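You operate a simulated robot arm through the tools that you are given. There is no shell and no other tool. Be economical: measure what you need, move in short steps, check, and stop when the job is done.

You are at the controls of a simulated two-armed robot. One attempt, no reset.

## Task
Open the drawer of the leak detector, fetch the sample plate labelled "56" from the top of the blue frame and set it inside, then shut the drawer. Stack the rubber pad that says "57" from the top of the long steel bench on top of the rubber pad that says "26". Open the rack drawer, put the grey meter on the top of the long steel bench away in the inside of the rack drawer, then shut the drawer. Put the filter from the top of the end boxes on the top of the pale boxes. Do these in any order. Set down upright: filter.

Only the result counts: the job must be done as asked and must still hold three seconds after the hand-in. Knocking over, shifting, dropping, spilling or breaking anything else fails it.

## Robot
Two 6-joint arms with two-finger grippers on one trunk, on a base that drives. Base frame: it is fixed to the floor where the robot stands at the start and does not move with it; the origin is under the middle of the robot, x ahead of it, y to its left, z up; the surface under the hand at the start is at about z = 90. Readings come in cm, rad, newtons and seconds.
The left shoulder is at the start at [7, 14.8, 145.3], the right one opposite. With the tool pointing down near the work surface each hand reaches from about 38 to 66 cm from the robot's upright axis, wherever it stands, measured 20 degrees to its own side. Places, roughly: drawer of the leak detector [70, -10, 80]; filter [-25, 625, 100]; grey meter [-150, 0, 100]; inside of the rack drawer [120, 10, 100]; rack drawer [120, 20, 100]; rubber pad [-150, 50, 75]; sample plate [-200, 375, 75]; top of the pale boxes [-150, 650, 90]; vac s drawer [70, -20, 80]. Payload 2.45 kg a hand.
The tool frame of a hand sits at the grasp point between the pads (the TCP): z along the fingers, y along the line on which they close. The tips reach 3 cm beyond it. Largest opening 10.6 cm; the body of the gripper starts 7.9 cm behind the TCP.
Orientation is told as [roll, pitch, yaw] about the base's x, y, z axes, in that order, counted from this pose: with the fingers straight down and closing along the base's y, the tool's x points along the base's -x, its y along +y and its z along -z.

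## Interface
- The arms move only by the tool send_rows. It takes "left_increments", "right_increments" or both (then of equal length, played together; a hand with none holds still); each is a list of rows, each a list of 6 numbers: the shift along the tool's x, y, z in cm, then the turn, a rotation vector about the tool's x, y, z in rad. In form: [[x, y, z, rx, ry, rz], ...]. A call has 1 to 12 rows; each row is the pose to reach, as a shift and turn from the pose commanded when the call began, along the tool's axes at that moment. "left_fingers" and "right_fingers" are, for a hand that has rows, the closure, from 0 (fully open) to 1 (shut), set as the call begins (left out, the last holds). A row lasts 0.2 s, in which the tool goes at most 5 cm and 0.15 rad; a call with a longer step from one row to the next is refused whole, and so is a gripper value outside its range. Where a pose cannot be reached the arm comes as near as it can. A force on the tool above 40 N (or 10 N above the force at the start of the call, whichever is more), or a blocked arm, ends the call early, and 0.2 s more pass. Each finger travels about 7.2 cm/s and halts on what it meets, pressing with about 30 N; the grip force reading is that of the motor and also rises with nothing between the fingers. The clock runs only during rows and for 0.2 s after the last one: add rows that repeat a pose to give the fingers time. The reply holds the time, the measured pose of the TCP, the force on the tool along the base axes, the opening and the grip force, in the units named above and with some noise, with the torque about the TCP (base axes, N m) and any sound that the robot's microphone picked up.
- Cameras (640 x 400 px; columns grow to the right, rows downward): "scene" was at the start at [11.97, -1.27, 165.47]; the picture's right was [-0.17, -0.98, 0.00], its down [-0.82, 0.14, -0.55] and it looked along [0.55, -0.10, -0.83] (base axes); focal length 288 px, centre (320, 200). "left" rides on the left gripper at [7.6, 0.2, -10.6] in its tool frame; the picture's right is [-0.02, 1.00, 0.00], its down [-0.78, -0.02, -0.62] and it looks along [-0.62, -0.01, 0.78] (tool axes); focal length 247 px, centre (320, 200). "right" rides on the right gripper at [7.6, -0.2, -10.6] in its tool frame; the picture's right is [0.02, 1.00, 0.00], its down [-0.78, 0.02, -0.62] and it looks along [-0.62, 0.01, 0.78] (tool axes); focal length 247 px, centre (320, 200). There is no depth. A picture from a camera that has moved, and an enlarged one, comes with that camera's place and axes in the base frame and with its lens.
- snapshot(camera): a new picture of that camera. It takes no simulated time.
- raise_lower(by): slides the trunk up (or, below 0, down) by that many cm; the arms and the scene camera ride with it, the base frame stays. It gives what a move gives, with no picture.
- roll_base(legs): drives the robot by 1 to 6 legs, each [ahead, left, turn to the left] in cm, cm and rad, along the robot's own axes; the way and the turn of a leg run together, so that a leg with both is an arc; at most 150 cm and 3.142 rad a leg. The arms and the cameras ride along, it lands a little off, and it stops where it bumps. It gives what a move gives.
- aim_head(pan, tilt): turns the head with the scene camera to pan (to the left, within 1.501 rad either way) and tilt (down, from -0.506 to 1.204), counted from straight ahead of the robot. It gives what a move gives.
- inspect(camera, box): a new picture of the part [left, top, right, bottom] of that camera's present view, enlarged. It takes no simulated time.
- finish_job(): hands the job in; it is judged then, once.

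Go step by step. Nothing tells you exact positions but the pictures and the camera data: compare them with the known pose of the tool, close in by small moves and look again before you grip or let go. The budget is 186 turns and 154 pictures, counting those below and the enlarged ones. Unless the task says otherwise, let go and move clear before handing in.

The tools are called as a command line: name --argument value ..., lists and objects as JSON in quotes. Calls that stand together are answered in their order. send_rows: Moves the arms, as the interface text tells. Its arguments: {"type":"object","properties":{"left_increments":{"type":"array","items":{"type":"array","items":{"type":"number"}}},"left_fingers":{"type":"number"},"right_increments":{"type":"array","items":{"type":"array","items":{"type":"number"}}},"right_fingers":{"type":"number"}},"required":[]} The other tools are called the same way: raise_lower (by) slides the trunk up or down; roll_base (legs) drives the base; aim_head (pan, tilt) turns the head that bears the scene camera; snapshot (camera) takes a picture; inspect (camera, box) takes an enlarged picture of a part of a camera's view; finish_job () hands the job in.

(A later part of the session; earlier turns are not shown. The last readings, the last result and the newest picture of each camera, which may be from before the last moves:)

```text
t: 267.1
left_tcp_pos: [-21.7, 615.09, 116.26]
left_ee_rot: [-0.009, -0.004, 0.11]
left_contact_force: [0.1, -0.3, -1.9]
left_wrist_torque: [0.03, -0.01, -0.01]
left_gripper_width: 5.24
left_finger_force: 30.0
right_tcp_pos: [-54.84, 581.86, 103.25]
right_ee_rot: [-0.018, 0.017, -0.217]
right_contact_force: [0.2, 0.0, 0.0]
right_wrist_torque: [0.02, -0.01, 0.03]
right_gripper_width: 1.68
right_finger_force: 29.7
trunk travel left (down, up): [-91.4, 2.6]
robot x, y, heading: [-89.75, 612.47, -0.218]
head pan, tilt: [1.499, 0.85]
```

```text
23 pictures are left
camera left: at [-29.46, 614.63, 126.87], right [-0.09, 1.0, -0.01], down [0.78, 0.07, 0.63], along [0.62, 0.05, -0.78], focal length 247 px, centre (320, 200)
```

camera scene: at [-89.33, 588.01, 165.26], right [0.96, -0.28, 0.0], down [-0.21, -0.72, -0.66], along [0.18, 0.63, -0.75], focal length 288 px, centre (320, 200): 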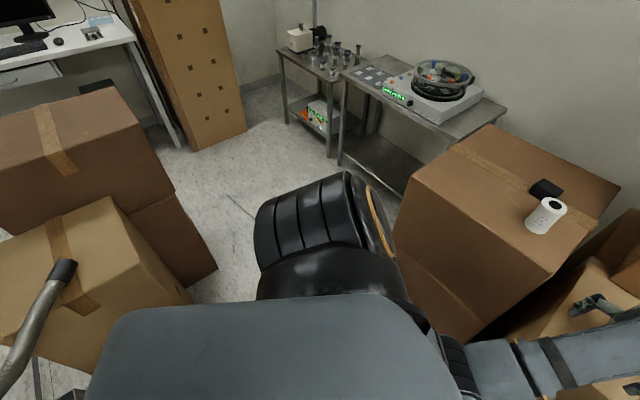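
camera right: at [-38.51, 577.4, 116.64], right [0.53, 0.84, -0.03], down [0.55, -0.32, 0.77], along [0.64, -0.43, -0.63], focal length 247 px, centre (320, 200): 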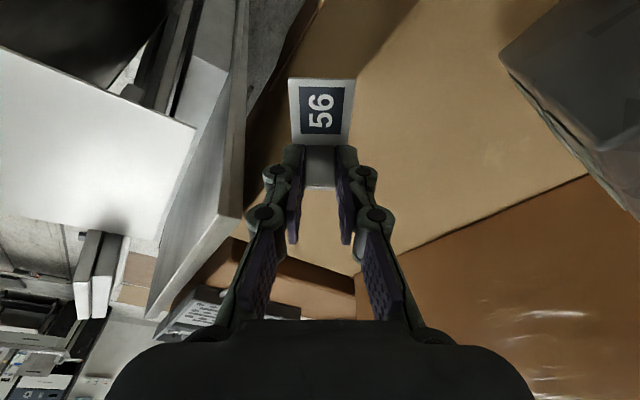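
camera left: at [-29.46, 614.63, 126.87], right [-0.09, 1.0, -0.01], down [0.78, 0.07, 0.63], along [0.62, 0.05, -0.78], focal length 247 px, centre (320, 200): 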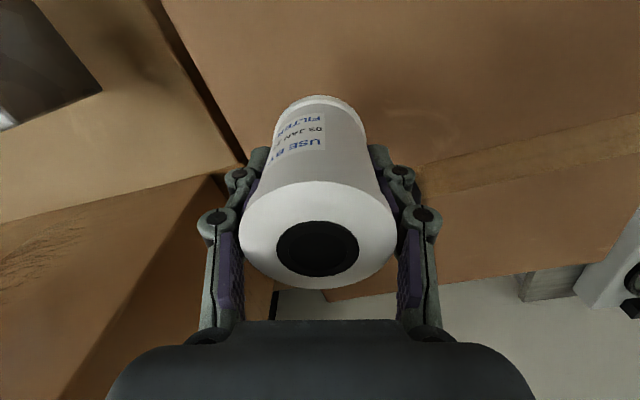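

The filter is held. The hose end hangs over the pale box centre at about (-148,645,93), so I'll aim for the clear right part at (-138.5,645.5). Turning left toward it.

roll_base --legs '[[0, 0, 2.2]]'

aim_head --pan 0.5 --tilt 0.85

snapshot --camera "scene"

```text
t: 272.7
left_tcp_pos: [-131.29, 666.41, 116.23]
left_ee_rot: [-0.007, -0.008, 2.298]
left_contact_force: [0.2, -0.6, -2.1]
left_wrist_torque: [-0.02, 0.02, 0.0]
left_gripper_width: 5.3
left_finger_force: 30.1
right_tcp_pos: [-85.06, 658.72, 103.37]
right_ee_rot: [-0.019, 0.017, 1.971]
right_contact_force: [0.6, 0.1, -0.8]
right_wrist_torque: [-0.03, -0.01, -0.01]
right_gripper_width: 1.67
right_finger_force: 29.5
trunk travel left (down, up): [-91.4, 2.6]
robot x, y, heading: [-89.42, 612.29, 1.971]
head pan, tilt: [1.499, 0.85]
```

```text
t: 274.0
left_tcp_pos: [-131.2, 666.42, 116.21]
left_ee_rot: [-0.008, -0.006, 2.3]
left_contact_force: [0.2, 0.7, -1.5]
left_wrist_torque: [0.0, 0.0, -0.02]
left_gripper_width: 5.26
left_finger_force: 29.7
right_tcp_pos: [-85.06, 658.73, 103.23]
right_ee_rot: [-0.018, 0.017, 1.971]
right_contact_force: [1.8, 0.0, -0.4]
right_wrist_torque: [0.0, 0.0, 0.0]
right_gripper_width: 1.67
right_finger_force: 30.0
trunk travel left (down, up): [-91.4, 2.6]
robot x, y, heading: [-89.75, 612.13, 1.972]
head pan, tilt: [0.499, 0.85]
```

```text
22 pictures are left
camera scene: at [-97.83, 622.03, 165.26], right [0.62, 0.78, 0.0], down [0.59, -0.47, -0.66], along [-0.52, 0.41, -0.75], focal length 288 px, centre (320, 200)
```

scene: 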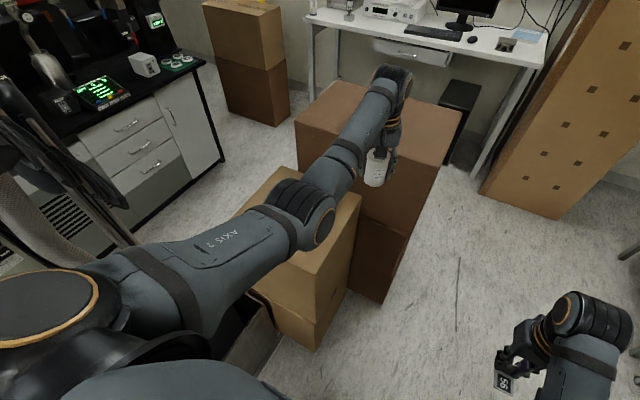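

Turning a bit more so the filter comes over the pale box, then looking from the left wrist camera.

roll_base --legs '[[0, 0, 0.2]]'

snapshot --camera "left"

```text
t: 275.1
left_tcp_pos: [-141.02, 657.17, 116.23]
left_ee_rot: [-0.009, -0.007, 2.5]
left_contact_force: [-0.3, 0.5, -1.0]
left_wrist_torque: [0.02, 0.04, -0.02]
left_gripper_width: 5.29
left_finger_force: 30.0
right_tcp_pos: [-94.32, 658.75, 103.29]
right_ee_rot: [-0.019, 0.02, 2.172]
right_contact_force: [0.0, -0.7, -0.2]
right_wrist_torque: [0.02, 0.05, 0.04]
right_gripper_width: 1.69
right_finger_force: 30.2
trunk travel left (down, up): [-91.4, 2.6]
robot x, y, heading: [-89.69, 612.63, 2.17]
head pan, tilt: [0.499, 0.85]
```

```text
21 pictures are left
camera left: at [-135.07, 652.34, 126.85], right [-0.62, -0.79, -0.01], down [-0.62, 0.48, 0.63], along [-0.49, 0.39, -0.78], focal length 247 px, centre (320, 200)
```

left: 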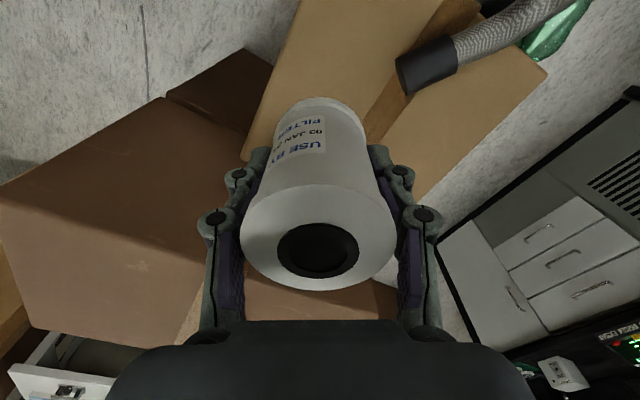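

The clear spot between the box's right edge and the hose end is about (-138.2,647.8). Moving there while descending, then lowering to contact.

send_rows --left_increments '[[2, 1.5, 1.5, 0, 0, 0], [4, 3, 3, 0, 0, 0], [6, 4.5, 5, 0, 0, 0], [7.9, 5.8, 7, 0, 0, 0], [7.9, 5.8, 9, 0, 0, 0], [7.9, 5.8, 9, 0, 0, 0]]'

snapshot --camera "left"

```text
t: 276.5
left_tcp_pos: [-138.38, 647.77, 107.19]
left_ee_rot: [-0.01, -0.004, 2.5]
left_contact_force: [0.3, 0.3, -1.4]
left_wrist_torque: [0.03, 0.01, 0.03]
left_gripper_width: 5.27
left_finger_force: 30.3
right_tcp_pos: [-94.38, 658.71, 103.1]
right_ee_rot: [-0.02, 0.019, 2.173]
right_contact_force: [-0.8, 0.7, -1.0]
right_wrist_torque: [0.01, 0.03, 0.01]
right_gripper_width: 1.72
right_finger_force: 30.2
trunk travel left (down, up): [-91.4, 2.6]
robot x, y, heading: [-89.82, 612.23, 2.174]
head pan, tilt: [0.499, 0.85]
```

```text
20 pictures are left
camera left: at [-132.37, 643.06, 117.83], right [-0.62, -0.79, -0.01], down [-0.62, 0.48, 0.63], along [-0.49, 0.39, -0.78], focal length 247 px, centre (320, 200)
```

left: 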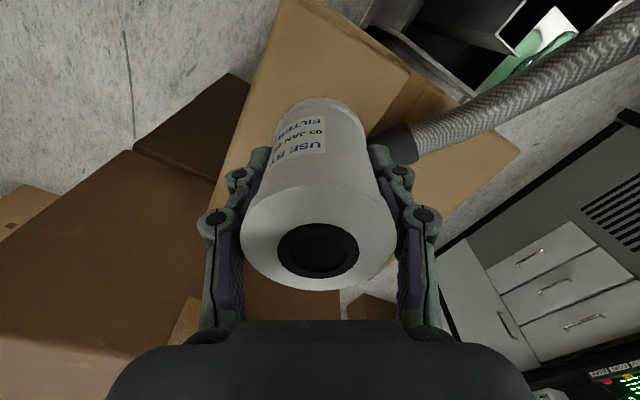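

Good spot, with 8 cm to both edges, but the hose end is close to the right finger; shifting 2.2 cm away from it, then lowering.

send_rows --left_increments '[[0, -1.2, 0, 0, 0, 0], [0, -2.2, 0, 0, 0, 0], [0, -2.2, 3, 0, 0, 0], [0, -2.2, 6, 0, 0, 0], [0, -2.2, 8.5, 0, 0, 0], [0, -2.2, 9.5, 0, 0, 0], [0, -2.2, 10.2, 0, 0, 0]]'

snapshot --camera "left"

```text
t: 278.1
left_tcp_pos: [-136.98, 649.57, 96.99]
left_ee_rot: [-0.008, -0.006, 2.5]
left_contact_force: [-0.9, 0.1, -1.7]
left_wrist_torque: [0.0, 0.03, -0.02]
left_gripper_width: 5.29
left_finger_force: 29.6
right_tcp_pos: [-94.31, 658.71, 103.25]
right_ee_rot: [-0.018, 0.017, 2.171]
right_contact_force: [0.7, 0.0, -0.5]
right_wrist_torque: [0.02, -0.01, -0.02]
right_gripper_width: 1.7
right_finger_force: 30.2
trunk travel left (down, up): [-91.4, 2.6]
robot x, y, heading: [-89.49, 612.68, 2.175]
head pan, tilt: [0.499, 0.85]
```

```text
19 pictures are left
camera left: at [-131.07, 644.83, 107.55], right [-0.62, -0.79, -0.01], down [-0.62, 0.48, 0.63], along [-0.49, 0.39, -0.78], focal length 247 px, centre (320, 200)
```

left: 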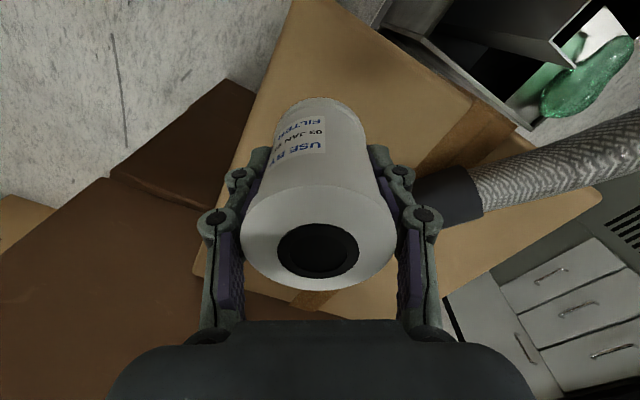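

send_rows --left_increments '[[0, 0, 0.7, 0, 0, 0], [0, 0, 1.4, 0, 0, 0], [0, 0, 2.1, 0, 0, 0], [0, 0, 2.6, 0, 0, 0], [0, 0, 2.6, 0, 0, 0]]'

```text
t: 279.3
left_tcp_pos: [-136.91, 649.76, 94.43]
left_ee_rot: [-0.009, -0.007, 2.498]
left_contact_force: [-0.1, -0.6, -1.8]
left_wrist_torque: [0.02, -0.03, 0.02]
left_gripper_width: 5.29
left_finger_force: 30.1
right_tcp_pos: [-94.28, 658.72, 103.26]
right_ee_rot: [-0.02, 0.017, 2.172]
right_contact_force: [0.1, 1.2, 0.4]
right_wrist_torque: [0.0, -0.01, 0.01]
right_gripper_width: 1.67
right_finger_force: 30.0
trunk travel left (down, up): [-91.4, 2.6]
robot x, y, heading: [-89.87, 612.69, 2.167]
head pan, tilt: [0.499, 0.85]
```

send_rows --left_increments '[[0, 0, 0.5, 0, 0, 0], [0, 0, 1.0, 0, 0, 0], [0, 0, 1.5, 0, 0, 0], [0, 0, 2.0, 0, 0, 0], [0, 0, 2.0, 0, 0, 0]]'

inspect --camera "left" --box '[160, 60, 520, 320]'

```text
t: 280.5
left_tcp_pos: [-136.98, 649.67, 92.38]
left_ee_rot: [-0.008, -0.007, 2.499]
left_contact_force: [-0.7, 0.7, -1.5]
left_wrist_torque: [0.01, 0.01, 0.0]
left_gripper_width: 5.27
left_finger_force: 29.6
right_tcp_pos: [-94.36, 658.77, 103.08]
right_ee_rot: [-0.02, 0.016, 2.172]
right_contact_force: [0.2, 1.1, -1.0]
right_wrist_torque: [0.01, -0.01, -0.01]
right_gripper_width: 1.69
right_finger_force: 29.8
trunk travel left (down, up): [-91.4, 2.6]
robot x, y, heading: [-89.6, 612.33, 2.175]
head pan, tilt: [0.499, 0.85]
```

```text
1.54 times, centred on (340, 190) of left
camera zoom: at [-130.95, 644.86, 103.02], right [-0.62, -0.79, -0.01], down [-0.62, 0.48, 0.63], along [-0.49, 0.39, -0.78], focal length 380 px, centre (289, 215)
```

zoom: 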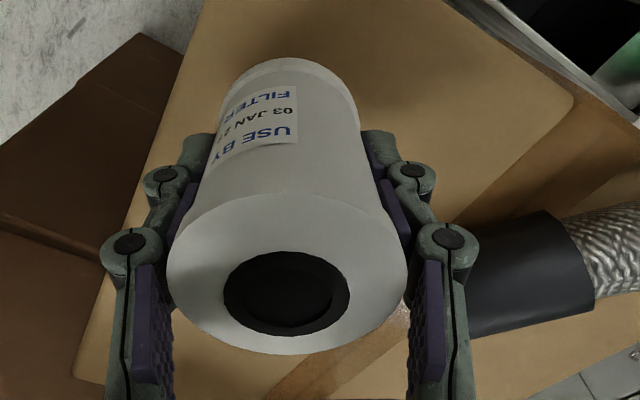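

The hose end is close to the right finger; shifting 1 cm away and continuing down in small steps.

send_rows --left_increments '[[0, -1.0, 0, 0, 0, 0], [0, -1.0, 0.6, 0, 0, 0], [0, -1.0, 1.2, 0, 0, 0], [0, -1.0, 1.8, 0, 0, 0], [0, -1.0, 1.8, 0, 0, 0]]'

```text
t: 281.7
left_tcp_pos: [-136.28, 650.5, 90.42]
left_ee_rot: [-0.007, -0.007, 2.498]
left_contact_force: [-0.4, -0.1, -1.5]
left_wrist_torque: [0.02, 0.01, -0.01]
left_gripper_width: 5.26
left_finger_force: 29.7
right_tcp_pos: [-94.22, 658.8, 103.19]
right_ee_rot: [-0.019, 0.018, 2.172]
right_contact_force: [0.1, 0.1, -1.1]
right_wrist_torque: [-0.01, -0.02, -0.01]
right_gripper_width: 1.67
right_finger_force: 30.0
trunk travel left (down, up): [-91.4, 2.6]
robot x, y, heading: [-89.83, 612.71, 2.176]
head pan, tilt: [0.499, 0.85]
```

send_rows --left_increments '[[0, 0, 0.5, 0, 0, 0], [0, 0, 1.0, 0, 0, 0], [0, 0, 1.5, 0, 0, 0], [0, 0, 1.5, 0, 0, 0]]'

snapshot --camera "left"

```text
t: 282.5
left_tcp_pos: [-136.42, 650.41, 89.78]
left_ee_rot: [-0.008, -0.013, 2.499]
left_contact_force: [5.0, -8.3, 18.3]
left_wrist_torque: [-0.82, 0.04, 0.23]
left_gripper_width: 5.31
left_finger_force: 29.8
right_tcp_pos: [-94.16, 658.58, 103.19]
right_ee_rot: [-0.017, 0.014, 2.17]
right_contact_force: [0.8, -0.8, 0.1]
right_wrist_torque: [-0.01, 0.0, -0.03]
right_gripper_width: 1.69
right_finger_force: 30.2
trunk travel left (down, up): [-91.4, 2.6]
robot x, y, heading: [-89.83, 612.38, 2.173]
head pan, tilt: [0.499, 0.85]
stopped in row 3 (left hand): the force on the tool passed its limit at 46 N (the readings are from after the stop); the commanded pose is now the measured one
```

```text
17 pictures are left
camera left: at [-130.21, 645.62, 100.43], right [-0.62, -0.79, -0.01], down [-0.61, 0.47, 0.63], along [-0.49, 0.39, -0.77], focal length 247 px, centre (320, 200)
```

left: 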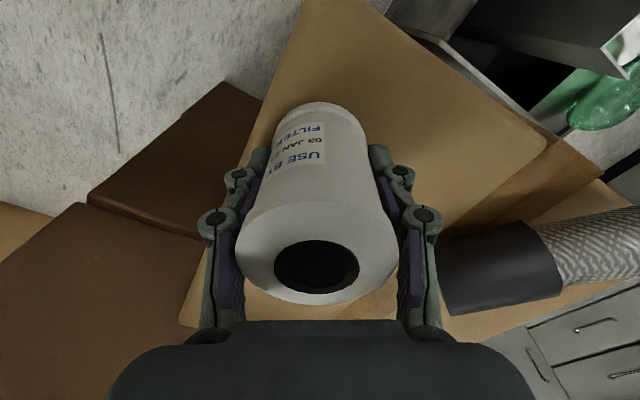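

It made contact at box z≈85, but the filter base is close to the box's left edge. I'll lift 0.8, shift 1.1 cm inward and set it down softly.

send_rows --left_increments '[[0, 0, -0.8, 0, 0, 0], [-0.3, 0.6, -0.8, 0, 0, 0], [-0.4, 1.1, -0.8, 0, 0, 0], [-0.4, 1.1, -0.4, 0, 0, 0], [-0.4, 1.1, 0, 0, 0, 0], [-0.4, 1.1, 0, 0, 0, 0]]'

snapshot --camera "left"

```text
t: 283.9
left_tcp_pos: [-137.56, 650.02, 89.71]
left_ee_rot: [-0.011, -0.017, 2.501]
left_contact_force: [-4.2, 1.1, 18.9]
left_wrist_torque: [-0.58, 0.1, -0.16]
left_gripper_width: 5.29
left_finger_force: 30.0
right_tcp_pos: [-94.11, 658.55, 103.35]
right_ee_rot: [-0.018, 0.017, 2.171]
right_contact_force: [0.1, 0.6, -0.5]
right_wrist_torque: [-0.02, 0.0, -0.04]
right_gripper_width: 1.71
right_finger_force: 29.6
trunk travel left (down, up): [-91.4, 2.6]
robot x, y, heading: [-89.46, 612.68, 2.174]
head pan, tilt: [0.499, 0.85]
```

```text
16 pictures are left
camera left: at [-131.38, 645.16, 100.41], right [-0.62, -0.79, -0.01], down [-0.61, 0.47, 0.64], along [-0.5, 0.4, -0.77], focal length 247 px, centre (320, 200)
```

left: 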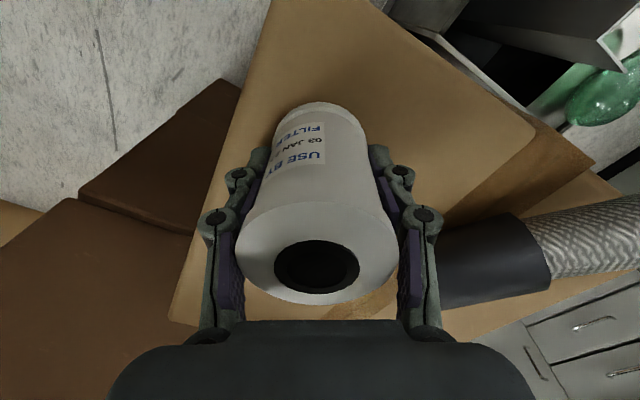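

Well inside now and resting. Opening slightly and lifting straight up.

send_rows --left_increments '[[0, 0, -0.2, 0, 0, 0], [0, 0, -0.2, 0, 0, 0], [0, 0, -0.2, 0, 0, 0], [0, 0, -0.2, 0, 0, 0], [0, 0, -2, 0, 0, 0], [0, 0, -5, 0, 0, 0], [0, 0, -9, 0, 0, 0], [0, 0, -13, 0, 0, 0]]' --left_fingers 0.38

snapshot --camera "left"

```text
t: 285.7
left_tcp_pos: [-137.47, 649.91, 102.51]
left_ee_rot: [-0.008, -0.01, 2.499]
left_contact_force: [0.2, -0.4, 0.9]
left_wrist_torque: [0.02, 0.0, 0.01]
left_gripper_width: 6.6
left_finger_force: 0.1
right_tcp_pos: [-94.35, 658.67, 103.07]
right_ee_rot: [-0.02, 0.018, 2.171]
right_contact_force: [0.0, 1.6, -0.5]
right_wrist_torque: [0.01, 0.0, 0.0]
right_gripper_width: 1.68
right_finger_force: 29.5
trunk travel left (down, up): [-91.4, 2.6]
robot x, y, heading: [-89.58, 612.42, 2.173]
head pan, tilt: [0.499, 0.85]
```

```text
15 pictures are left
camera left: at [-131.45, 645.03, 113.13], right [-0.62, -0.79, -0.01], down [-0.62, 0.47, 0.63], along [-0.49, 0.39, -0.78], focal length 247 px, centre (320, 200)
```

left: 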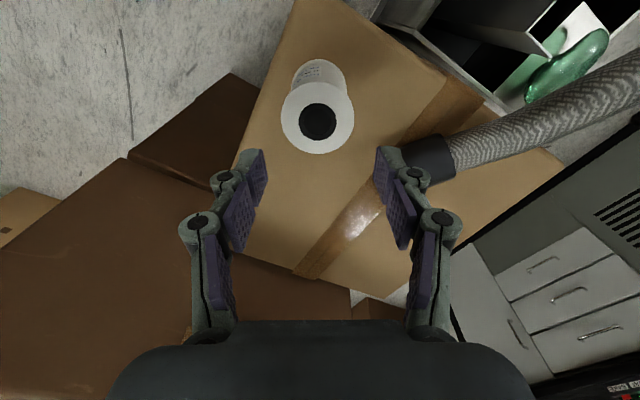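

The filter stands upright on the pale box. I'll raise the hand, turn to face north, and reverse straight back down the aisle rather than sweeping the arms near the boxes.

send_rows --left_increments '[[0, 0, -4, 0, 0, 0], [0, 0, -8, 0, 0, 0]]'

roll_base --legs '[[0, 0, -0.6], [-60, 7, 0], [-110, 0, 0], [-40, 0, 0]]'

```text
t: 286.3
left_tcp_pos: [-137.16, 649.75, 110.53]
left_ee_rot: [-0.008, -0.01, 2.499]
left_contact_force: [0.2, 0.5, -0.1]
left_wrist_torque: [0.0, 0.02, 0.02]
left_gripper_width: 6.58
left_finger_force: 0.0
right_tcp_pos: [-94.29, 658.78, 103.22]
right_ee_rot: [-0.02, 0.017, 2.172]
right_contact_force: [0.9, 0.1, -1.6]
right_wrist_torque: [0.04, -0.01, 0.02]
right_gripper_width: 1.67
right_finger_force: 29.9
trunk travel left (down, up): [-91.4, 2.6]
robot x, y, heading: [-89.7, 612.71, 2.169]
head pan, tilt: [0.499, 0.85]
```

```text
t: 298.7
left_tcp_pos: [-116.22, 460.92, 110.46]
left_ee_rot: [-0.008, -0.008, 1.881]
left_contact_force: [0.8, 0.4, -1.0]
left_wrist_torque: [-0.01, 0.0, 0.01]
left_gripper_width: 6.6
left_finger_force: 0.1
right_tcp_pos: [-76.06, 443.27, 103.13]
right_ee_rot: [-0.021, 0.019, 1.553]
right_contact_force: [0.3, 0.1, -1.3]
right_wrist_torque: [-0.02, -0.02, 0.01]
right_gripper_width: 1.69
right_finger_force: 30.1
trunk travel left (down, up): [-91.4, 2.6]
robot x, y, heading: [-99.05, 402.58, 1.552]
head pan, tilt: [0.499, 0.85]
```

In open space again. Turning around and driving back to the leak detector.

roll_base --legs '[[0, 0, -2.9], [97, -22, 0], [97, -22, 0], [75, 4, 0], [73, 4, 0]]'

send_rows --left_increments '[[0, 0, 0, 0, 0, 0.11], [0, 0, 0, 0, 0, 0.22], [0, 0, 0, 0, 0, 0.33]]' --left_fingers 0.05

```text
t: 322.9
left_tcp_pos: [-28.16, 3.9, 110.56]
left_ee_rot: [-0.012, -0.011, -1.018]
left_contact_force: [0.0, 0.4, -0.1]
left_wrist_torque: [0.01, 0.0, 0.0]
left_gripper_width: 6.57
left_finger_force: 0.1
right_tcp_pos: [-71.51, 11.37, 103.31]
right_ee_rot: [-0.022, 0.019, -1.343]
right_contact_force: [0.1, 1.0, -0.9]
right_wrist_torque: [-0.01, 0.0, 0.02]
right_gripper_width: 1.68
right_finger_force: 30.0
trunk travel left (down, up): [-91.4, 2.6]
robot x, y, heading: [-58.78, 55.68, -1.338]
head pan, tilt: [0.499, 0.85]
```

```text
t: 323.7
left_tcp_pos: [-28.24, 3.8, 110.54]
left_ee_rot: [-0.005, -0.013, -1.347]
left_contact_force: [0.6, -0.1, 0.4]
left_wrist_torque: [0.02, -0.04, -0.02]
left_gripper_width: 10.07
left_finger_force: 0.1
right_tcp_pos: [-71.47, 11.22, 103.3]
right_ee_rot: [-0.019, 0.019, -1.343]
right_contact_force: [1.3, 0.0, -0.3]
right_wrist_torque: [0.07, -0.02, -0.02]
right_gripper_width: 1.7
right_finger_force: 29.6
trunk travel left (down, up): [-91.4, 2.6]
robot x, y, heading: [-58.46, 55.92, -1.346]
head pan, tilt: [0.499, 0.85]
```

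roll_base --legs '[[20, 34, 0], [-5, 60, 0]]'

aim_head --pan 0.25 --tilt 0.95

snapshot --camera "scene"

```text
t: 329.2
left_tcp_pos: [67.58, 11.62, 110.41]
left_ee_rot: [-0.006, -0.011, -1.333]
left_contact_force: [-0.1, 0.3, 0.4]
left_wrist_torque: [-0.02, -0.01, -0.01]
left_gripper_width: 10.07
left_finger_force: 0.1
right_tcp_pos: [24.26, 18.43, 103.15]
right_ee_rot: [-0.018, 0.018, -1.332]
right_contact_force: [-0.1, 0.0, -0.5]
right_wrist_torque: [0.0, -0.03, 0.01]
right_gripper_width: 1.71
right_finger_force: 30.0
trunk travel left (down, up): [-91.4, 2.6]
robot x, y, heading: [36.63, 63.03, -1.325]
head pan, tilt: [0.499, 0.85]
```

```text
t: 330.0
left_tcp_pos: [67.6, 11.68, 110.58]
left_ee_rot: [-0.008, -0.012, -1.334]
left_contact_force: [-0.8, 0.2, 0.2]
left_wrist_torque: [0.04, -0.02, 0.02]
left_gripper_width: 10.07
left_finger_force: 0.0
right_tcp_pos: [24.53, 18.46, 103.25]
right_ee_rot: [-0.018, 0.017, -1.332]
right_contact_force: [0.6, -0.1, -0.4]
right_wrist_torque: [0.02, -0.04, 0.0]
right_gripper_width: 1.68
right_finger_force: 29.2
trunk travel left (down, up): [-91.4, 2.6]
robot x, y, heading: [36.05, 62.95, -1.335]
head pan, tilt: [0.25, 0.949]
```

```text
14 pictures are left
camera scene: at [41.03, 51.93, 164.51], right [-0.88, -0.47, 0.0], down [-0.38, 0.72, -0.58], along [0.27, -0.51, -0.81], focal length 288 px, centre (320, 200)
```

scene: 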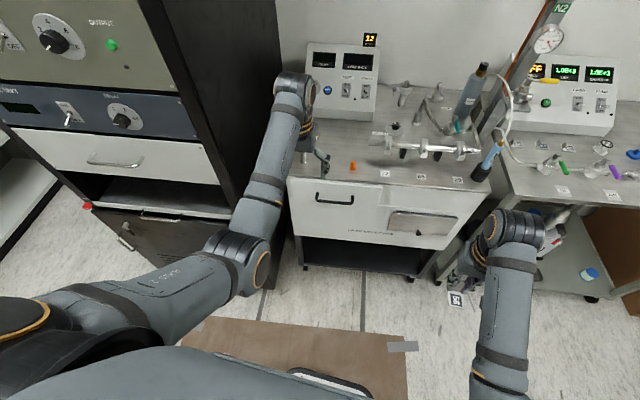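

The handle is at about (64.8,-3.8,82), and the bench is skewed like the rack (face heading ≈ -1.23). I'll square up, lower the trunk, and turn the left gripper to point forward.

roll_base --legs '[[0, 0, 0.105], [0, -8, 0]]'

raise_lower --by -40

send_rows --left_increments '[[0.5, 0, -1, 0.08, -0.08, -0.08], [1, 0, -2, 0.16, -0.16, -0.16], [1.5, 0, -3, 0.24, -0.24, -0.24], [2, 0, -4, 0.32, -0.32, -0.32], [2, 0, -5, 0.4, -0.4, -0.4], [2, 0, -6, 0.48, -0.48, -0.48], [2, 0, -6.5, 0.56, -0.56, -0.56], [2, 0, -7, 0.64, -0.64, -0.64]]'

send_rows --left_increments '[[-0.4, -0.6, -0.3, 0.072, -0.072, -0.072], [-0.8, -1.2, -0.6, 0.144, -0.144, -0.144], [-1.2, -1.8, -0.9, 0.216, -0.216, -0.216], [-1.6, -2.4, -1.2, 0.288, -0.288, -0.288], [-2, -3, -1.5, 0.36, -0.36, -0.36], [-2.4, -3.6, -1.8, 0.432, -0.432, -0.432], [-2.8, -4.2, -2.1, 0.504, -0.504, -0.504], [-3.3, -4.9, -2.4, 0.569, -0.569, -0.569], [-3.3, -4.9, -2.4, 0.569, -0.569, -0.569]]'

snapshot --camera "left"

```text
t: 331.6
left_tcp_pos: [66.07, 12.78, 110.48]
left_ee_rot: [-0.01, -0.013, -1.225]
left_contact_force: [0.2, 0.5, -1.0]
left_wrist_torque: [0.01, 0.07, -0.01]
left_gripper_width: 10.09
left_finger_force: 0.1
right_tcp_pos: [22.29, 14.84, 103.22]
right_ee_rot: [-0.023, 0.016, -1.223]
right_contact_force: [0.8, 0.6, 0.3]
right_wrist_torque: [-0.03, 0.08, 0.01]
right_gripper_width: 1.71
right_finger_force: 29.6
trunk travel left (down, up): [-91.4, 2.6]
robot x, y, heading: [29.44, 60.44, -1.222]
head pan, tilt: [0.25, 0.949]
```

```text
t: 335.4
left_tcp_pos: [65.74, 12.57, 70.51]
left_ee_rot: [-0.006, -0.013, -1.225]
left_contact_force: [1.0, -0.7, 0.3]
left_wrist_torque: [0.0, 0.0, -0.01]
left_gripper_width: 10.04
left_finger_force: 0.2
right_tcp_pos: [21.82, 14.77, 63.14]
right_ee_rot: [-0.017, 0.017, -1.224]
right_contact_force: [0.2, 0.3, 0.0]
right_wrist_torque: [-0.03, -0.01, 0.03]
right_gripper_width: 1.69
right_finger_force: 30.6
trunk travel left (down, up): [-51.4, 42.6]
robot x, y, heading: [28.81, 60.78, -1.221]
head pan, tilt: [0.25, 0.949]
```

```text
t: 337.2
left_tcp_pos: [64.95, 14.59, 77.46]
left_ee_rot: [-0.856, -0.345, -0.382]
left_contact_force: [0.7, 0.0, 0.2]
left_wrist_torque: [0.01, 0.02, 0.02]
left_gripper_width: 10.08
left_finger_force: 0.1
right_tcp_pos: [21.92, 14.69, 63.26]
right_ee_rot: [-0.018, 0.016, -1.224]
right_contact_force: [-0.3, 0.2, -0.5]
right_wrist_torque: [-0.01, 0.0, 0.0]
right_gripper_width: 1.7
right_finger_force: 29.8
trunk travel left (down, up): [-51.4, 42.6]
robot x, y, heading: [28.95, 60.07, -1.215]
head pan, tilt: [0.25, 0.949]
```

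```text
t: 339.2
left_tcp_pos: [65.8, 12.84, 83.62]
left_ee_rot: [-1.585, -0.01, 0.342]
left_contact_force: [0.2, 0.9, 1.2]
left_wrist_torque: [-0.01, -0.02, 0.03]
left_gripper_width: 10.08
left_finger_force: 0.1
right_tcp_pos: [21.86, 14.73, 63.23]
right_ee_rot: [-0.017, 0.017, -1.222]
right_contact_force: [-0.2, 0.2, 0.9]
right_wrist_torque: [0.02, 0.04, -0.04]
right_gripper_width: 1.69
right_finger_force: 30.1
trunk travel left (down, up): [-51.4, 42.6]
robot x, y, heading: [29.17, 60.55, -1.223]
head pan, tilt: [0.25, 0.949]
```

```text
13 pictures are left
camera left: at [55.08, 20.27, 83.23], right [0.03, 0.0, -1.0], down [0.53, 0.85, 0.02], along [0.85, -0.53, 0.03], focal length 247 px, centre (320, 200)
```

left: 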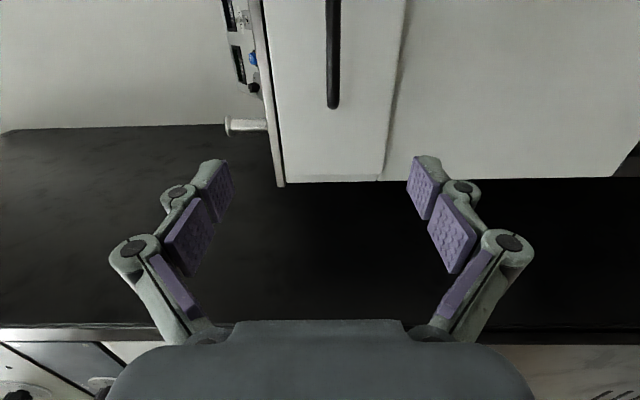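

The gripper points at the drawer and the handle bar is visible. Sliding 6 cm right and slightly down, then driving forward.

send_rows --left_increments '[[2, 0.4, 0, 0, 0, 0], [4, 0.8, 0, 0, 0, 0], [6, 1.1, 0, 0, 0, 0], [6, 1.1, 0, 0, 0, 0]]'

roll_base --legs '[[11.5, 0, 0]]'

snapshot --camera "left"

```text
t: 339.8
left_tcp_pos: [65.06, 12.31, 82.54]
left_ee_rot: [-1.591, -0.19, 0.31]
left_contact_force: [-0.5, 0.7, -0.3]
left_wrist_torque: [0.01, 0.02, 0.0]
left_gripper_width: 10.07
left_finger_force: 0.1
left hand out of reach, approached as far as the arm can: row 2
right_tcp_pos: [21.81, 14.84, 63.22]
right_ee_rot: [-0.016, 0.02, -1.223]
right_contact_force: [0.4, 0.1, 0.8]
right_wrist_torque: [0.0, 0.01, -0.04]
right_gripper_width: 1.71
right_finger_force: 30.3
trunk travel left (down, up): [-51.4, 42.6]
robot x, y, heading: [28.92, 60.41, -1.223]
head pan, tilt: [0.25, 0.949]
stopped in row 2 (left hand): the arm was blocked; the commanded pose is now the measured one
```

```text
t: 341.0
left_tcp_pos: [69.12, 1.51, 82.41]
left_ee_rot: [-1.59, -0.19, 0.31]
left_contact_force: [-0.3, -1.0, -0.5]
left_wrist_torque: [0.01, -0.02, -0.02]
left_gripper_width: 10.07
left_finger_force: 0.1
right_tcp_pos: [26.01, 4.02, 63.05]
right_ee_rot: [-0.019, 0.02, -1.222]
right_contact_force: [-0.5, 0.2, -0.8]
right_wrist_torque: [0.03, -0.01, -0.02]
right_gripper_width: 1.69
right_finger_force: 30.1
trunk travel left (down, up): [-51.4, 42.6]
robot x, y, heading: [32.92, 49.92, -1.222]
head pan, tilt: [0.25, 0.949]
```

```text
12 pictures are left
camera left: at [58.69, 9.39, 80.76], right [0.2, 0.05, -0.98], down [0.54, 0.83, 0.15], along [0.82, -0.56, 0.14], focal length 247 px, centre (320, 200)
```

left: 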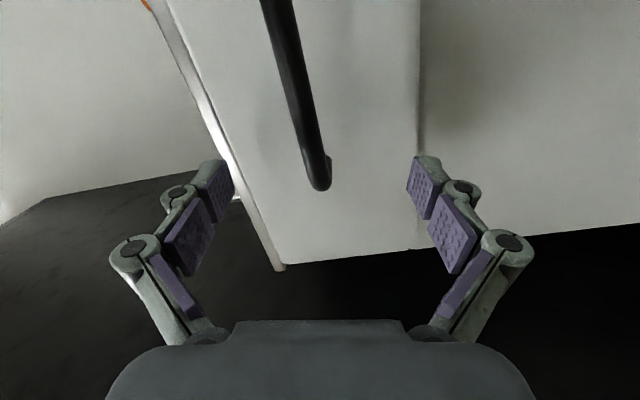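

I'm at the handle's left end. Shifting the base right 6 cm, levelling the roll, and going 2.8 cm forward.

roll_base --legs '[[0, -6, 0]]'

send_rows --left_increments '[[0, 0, 0, 0, 0, -0.1], [0, 0, 0, 0, 0, -0.19], [0, 0, 0, 0, 0, -0.19]]'

roll_base --legs '[[2.8, 0, 0]]'

snapshot --camera "left"

```text
t: 341.9
left_tcp_pos: [63.15, -0.63, 82.61]
left_ee_rot: [-1.591, -0.192, 0.309]
left_contact_force: [0.0, -0.4, 1.3]
left_wrist_torque: [0.0, -0.02, 0.04]
left_gripper_width: 10.08
left_finger_force: 0.0
right_tcp_pos: [20.14, 1.83, 63.13]
right_ee_rot: [-0.016, 0.02, -1.222]
right_contact_force: [0.1, 0.3, -0.1]
right_wrist_torque: [0.02, -0.02, 0.02]
right_gripper_width: 1.7
right_finger_force: 30.0
trunk travel left (down, up): [-51.4, 42.6]
robot x, y, heading: [27.04, 48.13, -1.223]
head pan, tilt: [0.25, 0.949]
```

```text
t: 342.8
left_tcp_pos: [63.25, -0.56, 82.56]
left_ee_rot: [-1.593, -0.001, 0.307]
left_contact_force: [1.2, 0.4, 0.5]
left_wrist_torque: [0.01, 0.0, 0.03]
left_gripper_width: 10.06
left_finger_force: 0.1
right_tcp_pos: [20.15, 1.99, 63.18]
right_ee_rot: [-0.017, 0.017, -1.223]
right_contact_force: [-0.4, -1.3, -1.0]
right_wrist_torque: [-0.02, 0.03, -0.03]
right_gripper_width: 1.7
right_finger_force: 29.9
trunk travel left (down, up): [-51.4, 42.6]
robot x, y, heading: [27.0, 47.77, -1.22]
head pan, tilt: [0.25, 0.949]
```

```text
t: 343.6
left_tcp_pos: [64.26, -3.23, 82.49]
left_ee_rot: [-1.59, -0.001, 0.305]
left_contact_force: [-0.3, 2.8, 0.4]
left_wrist_torque: [0.11, 0.02, 0.05]
left_gripper_width: 10.31
left_finger_force: 1.6
right_tcp_pos: [21.2, -0.72, 63.13]
right_ee_rot: [-0.017, 0.021, -1.221]
right_contact_force: [0.2, 0.2, 0.1]
right_wrist_torque: [0.03, -0.03, 0.02]
right_gripper_width: 1.71
right_finger_force: 30.1
trunk travel left (down, up): [-51.4, 42.6]
robot x, y, heading: [28.24, 45.1, -1.223]
head pan, tilt: [0.25, 0.949]
```

```text
11 pictures are left
camera left: at [53.76, 4.63, 82.19], right [0.03, -0.01, -1.0], down [0.56, 0.83, 0.01], along [0.83, -0.56, 0.03], focal length 247 px, centre (320, 200)
```

left: 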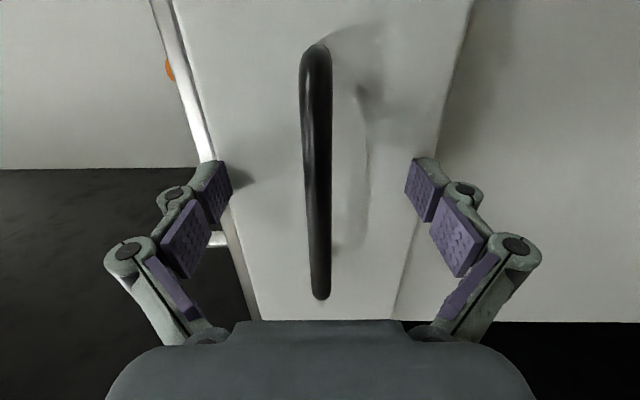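

The bar is centred between the fingers. Gripping and pulling back by base.

send_rows --left_increments '[[0, 0, -0.3, 0, 0, 0], [0, 0, -0.3, 0, 0, 0], [0, 0, -0.3, 0, 0, 0], [0, 0, -0.3, 0, 0, 0], [0, 0, -0.3, 0, 0, 0], [0, 0, -0.3, 0, 0, 0]]' --left_fingers 1.0

roll_base --legs '[[-10, 0, 0]]'

roll_base --legs '[[-8, 0, 0]]'

snapshot --camera "scene"

```text
t: 344.1
left_tcp_pos: [63.84, -2.0, 81.71]
left_ee_rot: [-1.57, -0.007, 0.301]
left_contact_force: [-20.9, 53.1, -14.4]
left_wrist_torque: [1.26, 0.61, 0.56]
left_gripper_width: 7.14
left_finger_force: 29.6
right_tcp_pos: [21.22, -0.27, 63.41]
right_ee_rot: [-0.018, 0.012, -1.219]
right_contact_force: [0.5, 0.4, -0.7]
right_wrist_torque: [0.0, 0.0, 0.01]
right_gripper_width: 1.69
right_finger_force: 29.8
trunk travel left (down, up): [-51.4, 42.6]
robot x, y, heading: [28.25, 45.06, -1.217]
head pan, tilt: [0.25, 0.949]
stopped in row 2 (left hand): the force on the tool passed its limit at 45 N (the readings are from after the stop); the commanded pose is now the measured one
```

```text
t: 345.3
left_tcp_pos: [60.29, 6.75, 82.57]
left_ee_rot: [-1.586, -0.009, 0.301]
left_contact_force: [-6.2, -4.5, 19.3]
left_wrist_torque: [-0.02, 0.27, 0.36]
left_gripper_width: 1.09
left_finger_force: 35.7
right_tcp_pos: [17.64, 8.87, 63.3]
right_ee_rot: [-0.016, 0.015, -1.222]
right_contact_force: [-1.5, 0.4, -0.6]
right_wrist_torque: [-0.02, -0.02, -0.01]
right_gripper_width: 1.7
right_finger_force: 30.1
trunk travel left (down, up): [-51.4, 42.6]
robot x, y, heading: [24.69, 54.71, -1.221]
head pan, tilt: [0.25, 0.949]
```

```text
t: 346.3
left_tcp_pos: [57.74, 14.06, 82.49]
left_ee_rot: [-1.585, -0.009, 0.301]
left_contact_force: [-12.3, -6.8, 13.5]
left_wrist_torque: [-0.07, 0.38, 0.42]
left_gripper_width: 1.05
left_finger_force: 35.7
right_tcp_pos: [14.7, 16.14, 63.32]
right_ee_rot: [-0.015, 0.014, -1.222]
right_contact_force: [0.7, 0.5, -1.1]
right_wrist_torque: [-0.02, -0.03, 0.01]
right_gripper_width: 1.69
right_finger_force: 30.2
trunk travel left (down, up): [-51.4, 42.6]
robot x, y, heading: [21.94, 61.85, -1.219]
head pan, tilt: [0.25, 0.949]
```

```text
10 pictures are left
camera scene: at [27.4, 51.34, 124.56], right [-0.83, -0.56, 0.0], down [-0.46, 0.67, -0.58], along [0.33, -0.48, -0.81], focal length 288 px, centre (320, 200)
```

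scene: 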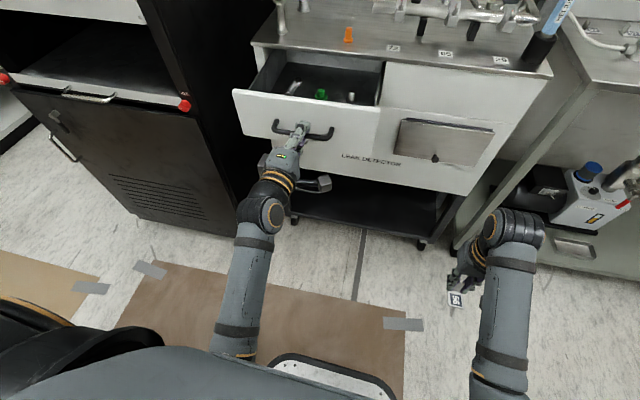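

The drawer is open about 17 cm. I'll release the handle, back the hand off, raise the trunk, and rotate the robot left so the right hand with the plate swings over the open drawer.

send_rows --left_increments '[[0, 0, 0, 0, 0, 0], [0, 0, 0, 0, 0, 0], [0, 0, 0, 0, 0, 0], [0, 0, 0, 0, 0, 0], [0, 0, 0, 0, 0, 0]]' --left_fingers 0.4

roll_base --legs '[[-8, 0, 0]]'

raise_lower --by 38

roll_base --legs '[[0, 0, 0.62], [10, -2, 0]]'

snapshot --camera "right"

```text
t: 347.5
left_tcp_pos: [57.94, 13.95, 82.28]
left_ee_rot: [-1.585, -0.007, 0.3]
left_contact_force: [0.7, 0.6, -0.4]
left_wrist_torque: [0.03, 0.01, 0.02]
left_gripper_width: 6.37
left_finger_force: 0.0
right_tcp_pos: [14.86, 16.03, 63.27]
right_ee_rot: [-0.016, 0.018, -1.224]
right_contact_force: [-0.6, 1.1, -1.1]
right_wrist_torque: [0.01, -0.01, 0.0]
right_gripper_width: 1.68
right_finger_force: 29.8
trunk travel left (down, up): [-51.4, 42.6]
robot x, y, heading: [21.92, 61.76, -1.22]
head pan, tilt: [0.25, 0.949]
```

```text
t: 348.6
left_tcp_pos: [55.18, 21.65, 82.38]
left_ee_rot: [-1.586, -0.006, 0.302]
left_contact_force: [0.7, 0.0, 0.1]
left_wrist_torque: [0.0, 0.01, -0.04]
left_gripper_width: 6.37
left_finger_force: 0.1
right_tcp_pos: [12.14, 23.73, 63.2]
right_ee_rot: [-0.02, 0.017, -1.224]
right_contact_force: [-0.2, 0.6, -0.6]
right_wrist_torque: [-0.01, -0.03, 0.01]
right_gripper_width: 1.7
right_finger_force: 30.2
trunk travel left (down, up): [-51.4, 42.6]
robot x, y, heading: [18.95, 69.38, -1.221]
head pan, tilt: [0.25, 0.949]
```

```text
t: 352.3
left_tcp_pos: [55.15, 21.43, 120.34]
left_ee_rot: [-1.584, -0.006, 0.302]
left_contact_force: [-0.7, -0.3, -0.7]
left_wrist_torque: [0.0, -0.01, -0.03]
left_gripper_width: 6.34
left_finger_force: 0.1
right_tcp_pos: [12.24, 23.55, 101.18]
right_ee_rot: [-0.019, 0.018, -1.223]
right_contact_force: [0.3, -0.3, -0.3]
right_wrist_torque: [-0.02, -0.05, -0.02]
right_gripper_width: 1.7
right_finger_force: 30.0
trunk travel left (down, up): [-89.4, 4.6]
robot x, y, heading: [19.65, 69.46, -1.22]
head pan, tilt: [0.25, 0.949]
```

```text
t: 353.9
left_tcp_pos: [72.58, 36.01, 120.21]
left_ee_rot: [-1.581, -0.006, 0.664]
left_contact_force: [0.7, 0.4, -0.5]
left_wrist_torque: [-0.04, -0.01, -0.01]
left_gripper_width: 6.33
left_finger_force: 0.0
right_tcp_pos: [31.48, 22.83, 101.19]
right_ee_rot: [-0.02, 0.021, -0.862]
right_contact_force: [-0.1, 0.3, -0.1]
right_wrist_torque: [-0.03, 0.03, 0.02]
right_gripper_width: 1.72
right_finger_force: 30.2
trunk travel left (down, up): [-89.4, 4.6]
robot x, y, heading: [22.03, 68.41, -0.855]
head pan, tilt: [0.25, 0.949]
stopped in leg 1: the robot was blocked; the commanded pose is now the measured one
```

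```text
9 pictures are left
camera right: at [26.68, 28.61, 111.91], right [0.75, 0.67, -0.02], down [0.54, -0.59, 0.61], along [0.39, -0.46, -0.8], focal length 247 px, centre (320, 200)
```

right: 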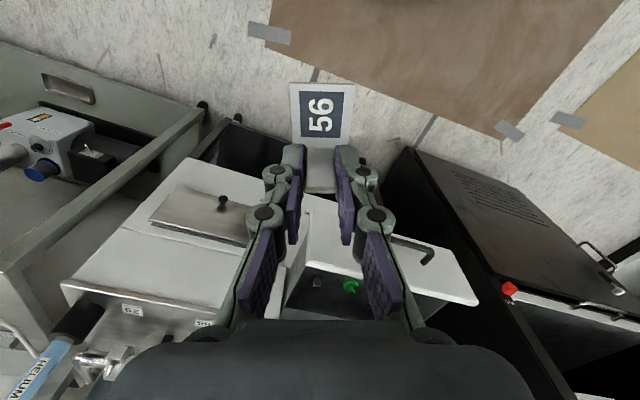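

The rear corner met the cart while turning; moving forward 9 cm first, then completing the turn.

roll_base --legs '[[9, 0, 0], [0, 0, 0.24], [5, -3, 0]]'

snapshot --camera "right"

```text
t: 356.4
left_tcp_pos: [86.72, 37.37, 120.5]
left_ee_rot: [-1.587, -0.006, 0.905]
left_contact_force: [-0.6, 1.6, 0.5]
left_wrist_torque: [0.01, 0.04, -0.02]
left_gripper_width: 6.38
left_finger_force: 0.0
right_tcp_pos: [50.27, 14.72, 101.34]
right_ee_rot: [-0.02, 0.015, -0.618]
right_contact_force: [-0.1, 0.5, 0.4]
right_wrist_torque: [-0.04, -0.03, 0.01]
right_gripper_width: 1.7
right_finger_force: 30.5
trunk travel left (down, up): [-89.4, 4.6]
robot x, y, heading: [29.92, 55.75, -0.619]
head pan, tilt: [0.25, 0.949]
```

```text
8 pictures are left
camera right: at [44.16, 19.17, 112.14], right [0.56, 0.83, -0.02], down [0.66, -0.44, 0.61], along [0.5, -0.36, -0.79], focal length 247 px, centre (320, 200)
```

right: 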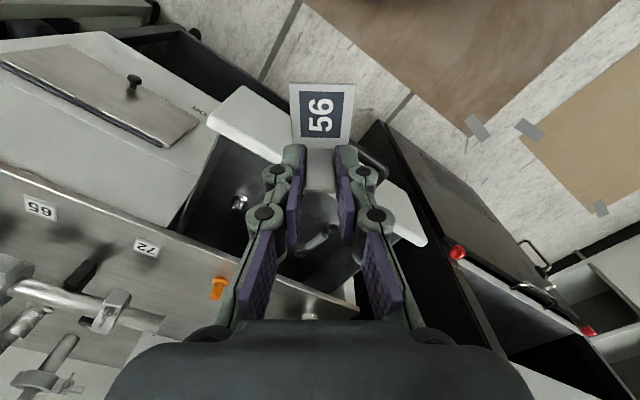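

The plate hovers just in front of the drawer. The target spot inside is about (61,4), in the free strip behind the front panel. Driving 6 cm ahead and extending the hand over it.

roll_base --legs '[[6, 0, 0]]'

send_rows --right_increments '[[-4, -0.7, 0, 0, 0, 0], [-8, -1.4, 0, 0, 0, 0], [-11.6, -2.1, 0, 0, 0, 0], [-11.6, -2.1, 3, 0, 0, 0], [-11.6, -2.1, 5, 0, 0, 0], [-11.6, -2.1, 5, 0, 0, 0]]'

snapshot --camera "right"

```text
t: 357.4
left_tcp_pos: [91.43, 33.71, 120.68]
left_ee_rot: [-1.589, -0.009, 0.903]
left_contact_force: [-0.9, 0.3, 0.4]
left_wrist_torque: [-0.01, 0.0, 0.04]
left_gripper_width: 6.35
left_finger_force: 0.0
right_tcp_pos: [54.93, 11.23, 101.41]
right_ee_rot: [-0.017, 0.014, -0.621]
right_contact_force: [-0.7, 0.3, -0.2]
right_wrist_torque: [-0.04, -0.09, 0.0]
right_gripper_width: 1.68
right_finger_force: 29.7
trunk travel left (down, up): [-89.4, 4.6]
robot x, y, heading: [35.28, 52.43, -0.619]
head pan, tilt: [0.25, 0.949]
```

```text
t: 358.8
left_tcp_pos: [92.02, 33.43, 120.26]
left_ee_rot: [-1.584, -0.009, 0.904]
left_contact_force: [-1.0, -0.6, 0.0]
left_wrist_torque: [0.01, -0.01, 0.01]
left_gripper_width: 6.37
left_finger_force: 0.2
right_tcp_pos: [63.5, 2.48, 95.78]
right_ee_rot: [-0.017, 0.019, -0.619]
right_contact_force: [0.9, -0.1, -0.2]
right_wrist_torque: [0.02, 0.02, 0.0]
right_gripper_width: 1.69
right_finger_force: 30.1
trunk travel left (down, up): [-89.4, 4.6]
robot x, y, heading: [34.86, 52.53, -0.62]
head pan, tilt: [0.25, 0.949]
```

```text
7 pictures are left
camera right: at [57.48, 6.82, 106.64], right [0.56, 0.83, -0.02], down [0.66, -0.44, 0.61], along [0.49, -0.35, -0.8], focal length 247 px, centre (320, 200)
```

right: 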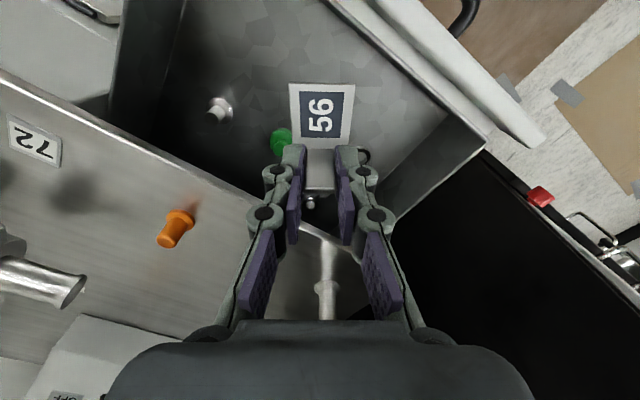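

The plate is right over the free floor of the drawer, clear of the small parts. Lowering with the trunk first, then small steps to contact.

raise_lower --by -11

send_rows --right_increments '[[0, 0, 0.7, 0, 0, 0], [0, 0, 1.4, 0, 0, 0], [0, 0, 2.1, 0, 0, 0], [0, 0, 2.8, 0, 0, 0], [0, 0, 2.8, 0, 0, 0]]'

```text
t: 360.2
left_tcp_pos: [91.89, 33.43, 109.29]
left_ee_rot: [-1.585, -0.008, 0.904]
left_contact_force: [0.9, -0.1, 0.1]
left_wrist_torque: [-0.01, 0.01, -0.03]
left_gripper_width: 6.36
left_finger_force: 0.1
right_tcp_pos: [63.47, 2.52, 84.93]
right_ee_rot: [-0.019, 0.019, -0.62]
right_contact_force: [0.2, -0.2, -1.3]
right_wrist_torque: [-0.01, 0.01, -0.02]
right_gripper_width: 1.71
right_finger_force: 29.6
trunk travel left (down, up): [-78.4, 15.6]
robot x, y, heading: [35.13, 52.35, -0.622]
head pan, tilt: [0.25, 0.949]
```

```text
t: 361.4
left_tcp_pos: [92.01, 33.43, 109.33]
left_ee_rot: [-1.585, -0.007, 0.904]
left_contact_force: [-0.4, 0.7, -0.2]
left_wrist_torque: [0.0, 0.0, 0.02]
left_gripper_width: 6.36
left_finger_force: 0.1
right_tcp_pos: [63.5, 2.46, 82.0]
right_ee_rot: [-0.018, 0.02, -0.621]
right_contact_force: [0.0, 0.1, 0.2]
right_wrist_torque: [-0.03, -0.02, -0.03]
right_gripper_width: 1.67
right_finger_force: 29.7
trunk travel left (down, up): [-78.4, 15.6]
robot x, y, heading: [34.61, 52.44, -0.619]
head pan, tilt: [0.25, 0.949]
```

send_rows --right_increments '[[0, 0, 0.6, 0, 0, 0], [0, 0, 1.2, 0, 0, 0], [0, 0, 1.8, 0, 0, 0], [0, 0, 1.8, 0, 0, 0]]'

snapshot --camera "right"

```text
t: 362.4
left_tcp_pos: [91.72, 33.7, 109.56]
left_ee_rot: [-1.589, -0.007, 0.904]
left_contact_force: [0.0, 0.2, 0.0]
left_wrist_torque: [0.02, -0.01, -0.01]
left_gripper_width: 6.35
left_finger_force: 0.1
right_tcp_pos: [63.32, 2.52, 80.71]
right_ee_rot: [-0.018, 0.012, -0.619]
right_contact_force: [0.3, -1.4, 34.9]
right_wrist_torque: [0.19, -0.09, -0.03]
right_gripper_width: 1.71
right_finger_force: 29.4
trunk travel left (down, up): [-78.4, 15.6]
robot x, y, heading: [35.39, 52.55, -0.62]
head pan, tilt: [0.25, 0.949]
```

```text
6 pictures are left
camera right: at [57.19, 7.03, 91.43], right [0.56, 0.83, -0.02], down [0.66, -0.44, 0.61], along [0.5, -0.36, -0.79], focal length 247 px, centre (320, 200)
```

right: 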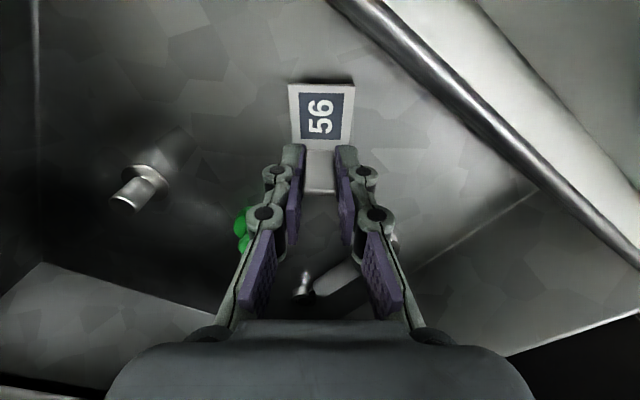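

The plate is on the drawer floor. Easing off, opening slightly and lifting straight out.

send_rows --right_increments '[[0, 0, -0.4, 0, 0, 0], [0, 0, -0.4, 0, 0, 0], [0, 0, -0.4, 0, 0, 0], [0, 0, -2, 0, 0, 0], [0, 0, -5, 0, 0, 0], [0, 0, -9, 0, 0, 0], [0, 0, -13, 0, 0, 0], [0, 0, -16, 0, 0, 0]]' --right_fingers 0.74

snapshot --camera "right"

```text
t: 364.2
left_tcp_pos: [91.9, 33.34, 109.29]
left_ee_rot: [-1.586, -0.007, 0.904]
left_contact_force: [0.0, -0.2, 0.3]
left_wrist_torque: [0.03, 0.01, -0.03]
left_gripper_width: 6.35
left_finger_force: 0.0
right_tcp_pos: [64.16, 1.98, 94.64]
right_ee_rot: [-0.018, 0.018, -0.618]
right_contact_force: [-0.1, -0.8, 0.0]
right_wrist_torque: [0.02, -0.03, -0.01]
right_gripper_width: 2.74
right_finger_force: 0.1
right hand out of reach, approached as far as the arm can: row 8
trunk travel left (down, up): [-78.4, 15.6]
robot x, y, heading: [35.15, 52.63, -0.615]
head pan, tilt: [0.25, 0.949]
```

```text
5 pictures are left
camera right: at [58.27, 6.3, 105.42], right [0.56, 0.83, -0.02], down [0.66, -0.44, 0.61], along [0.49, -0.35, -0.79], focal length 247 px, centre (320, 200)
```

right: 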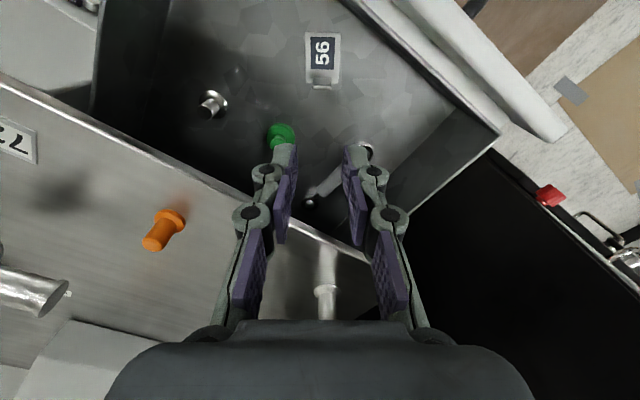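

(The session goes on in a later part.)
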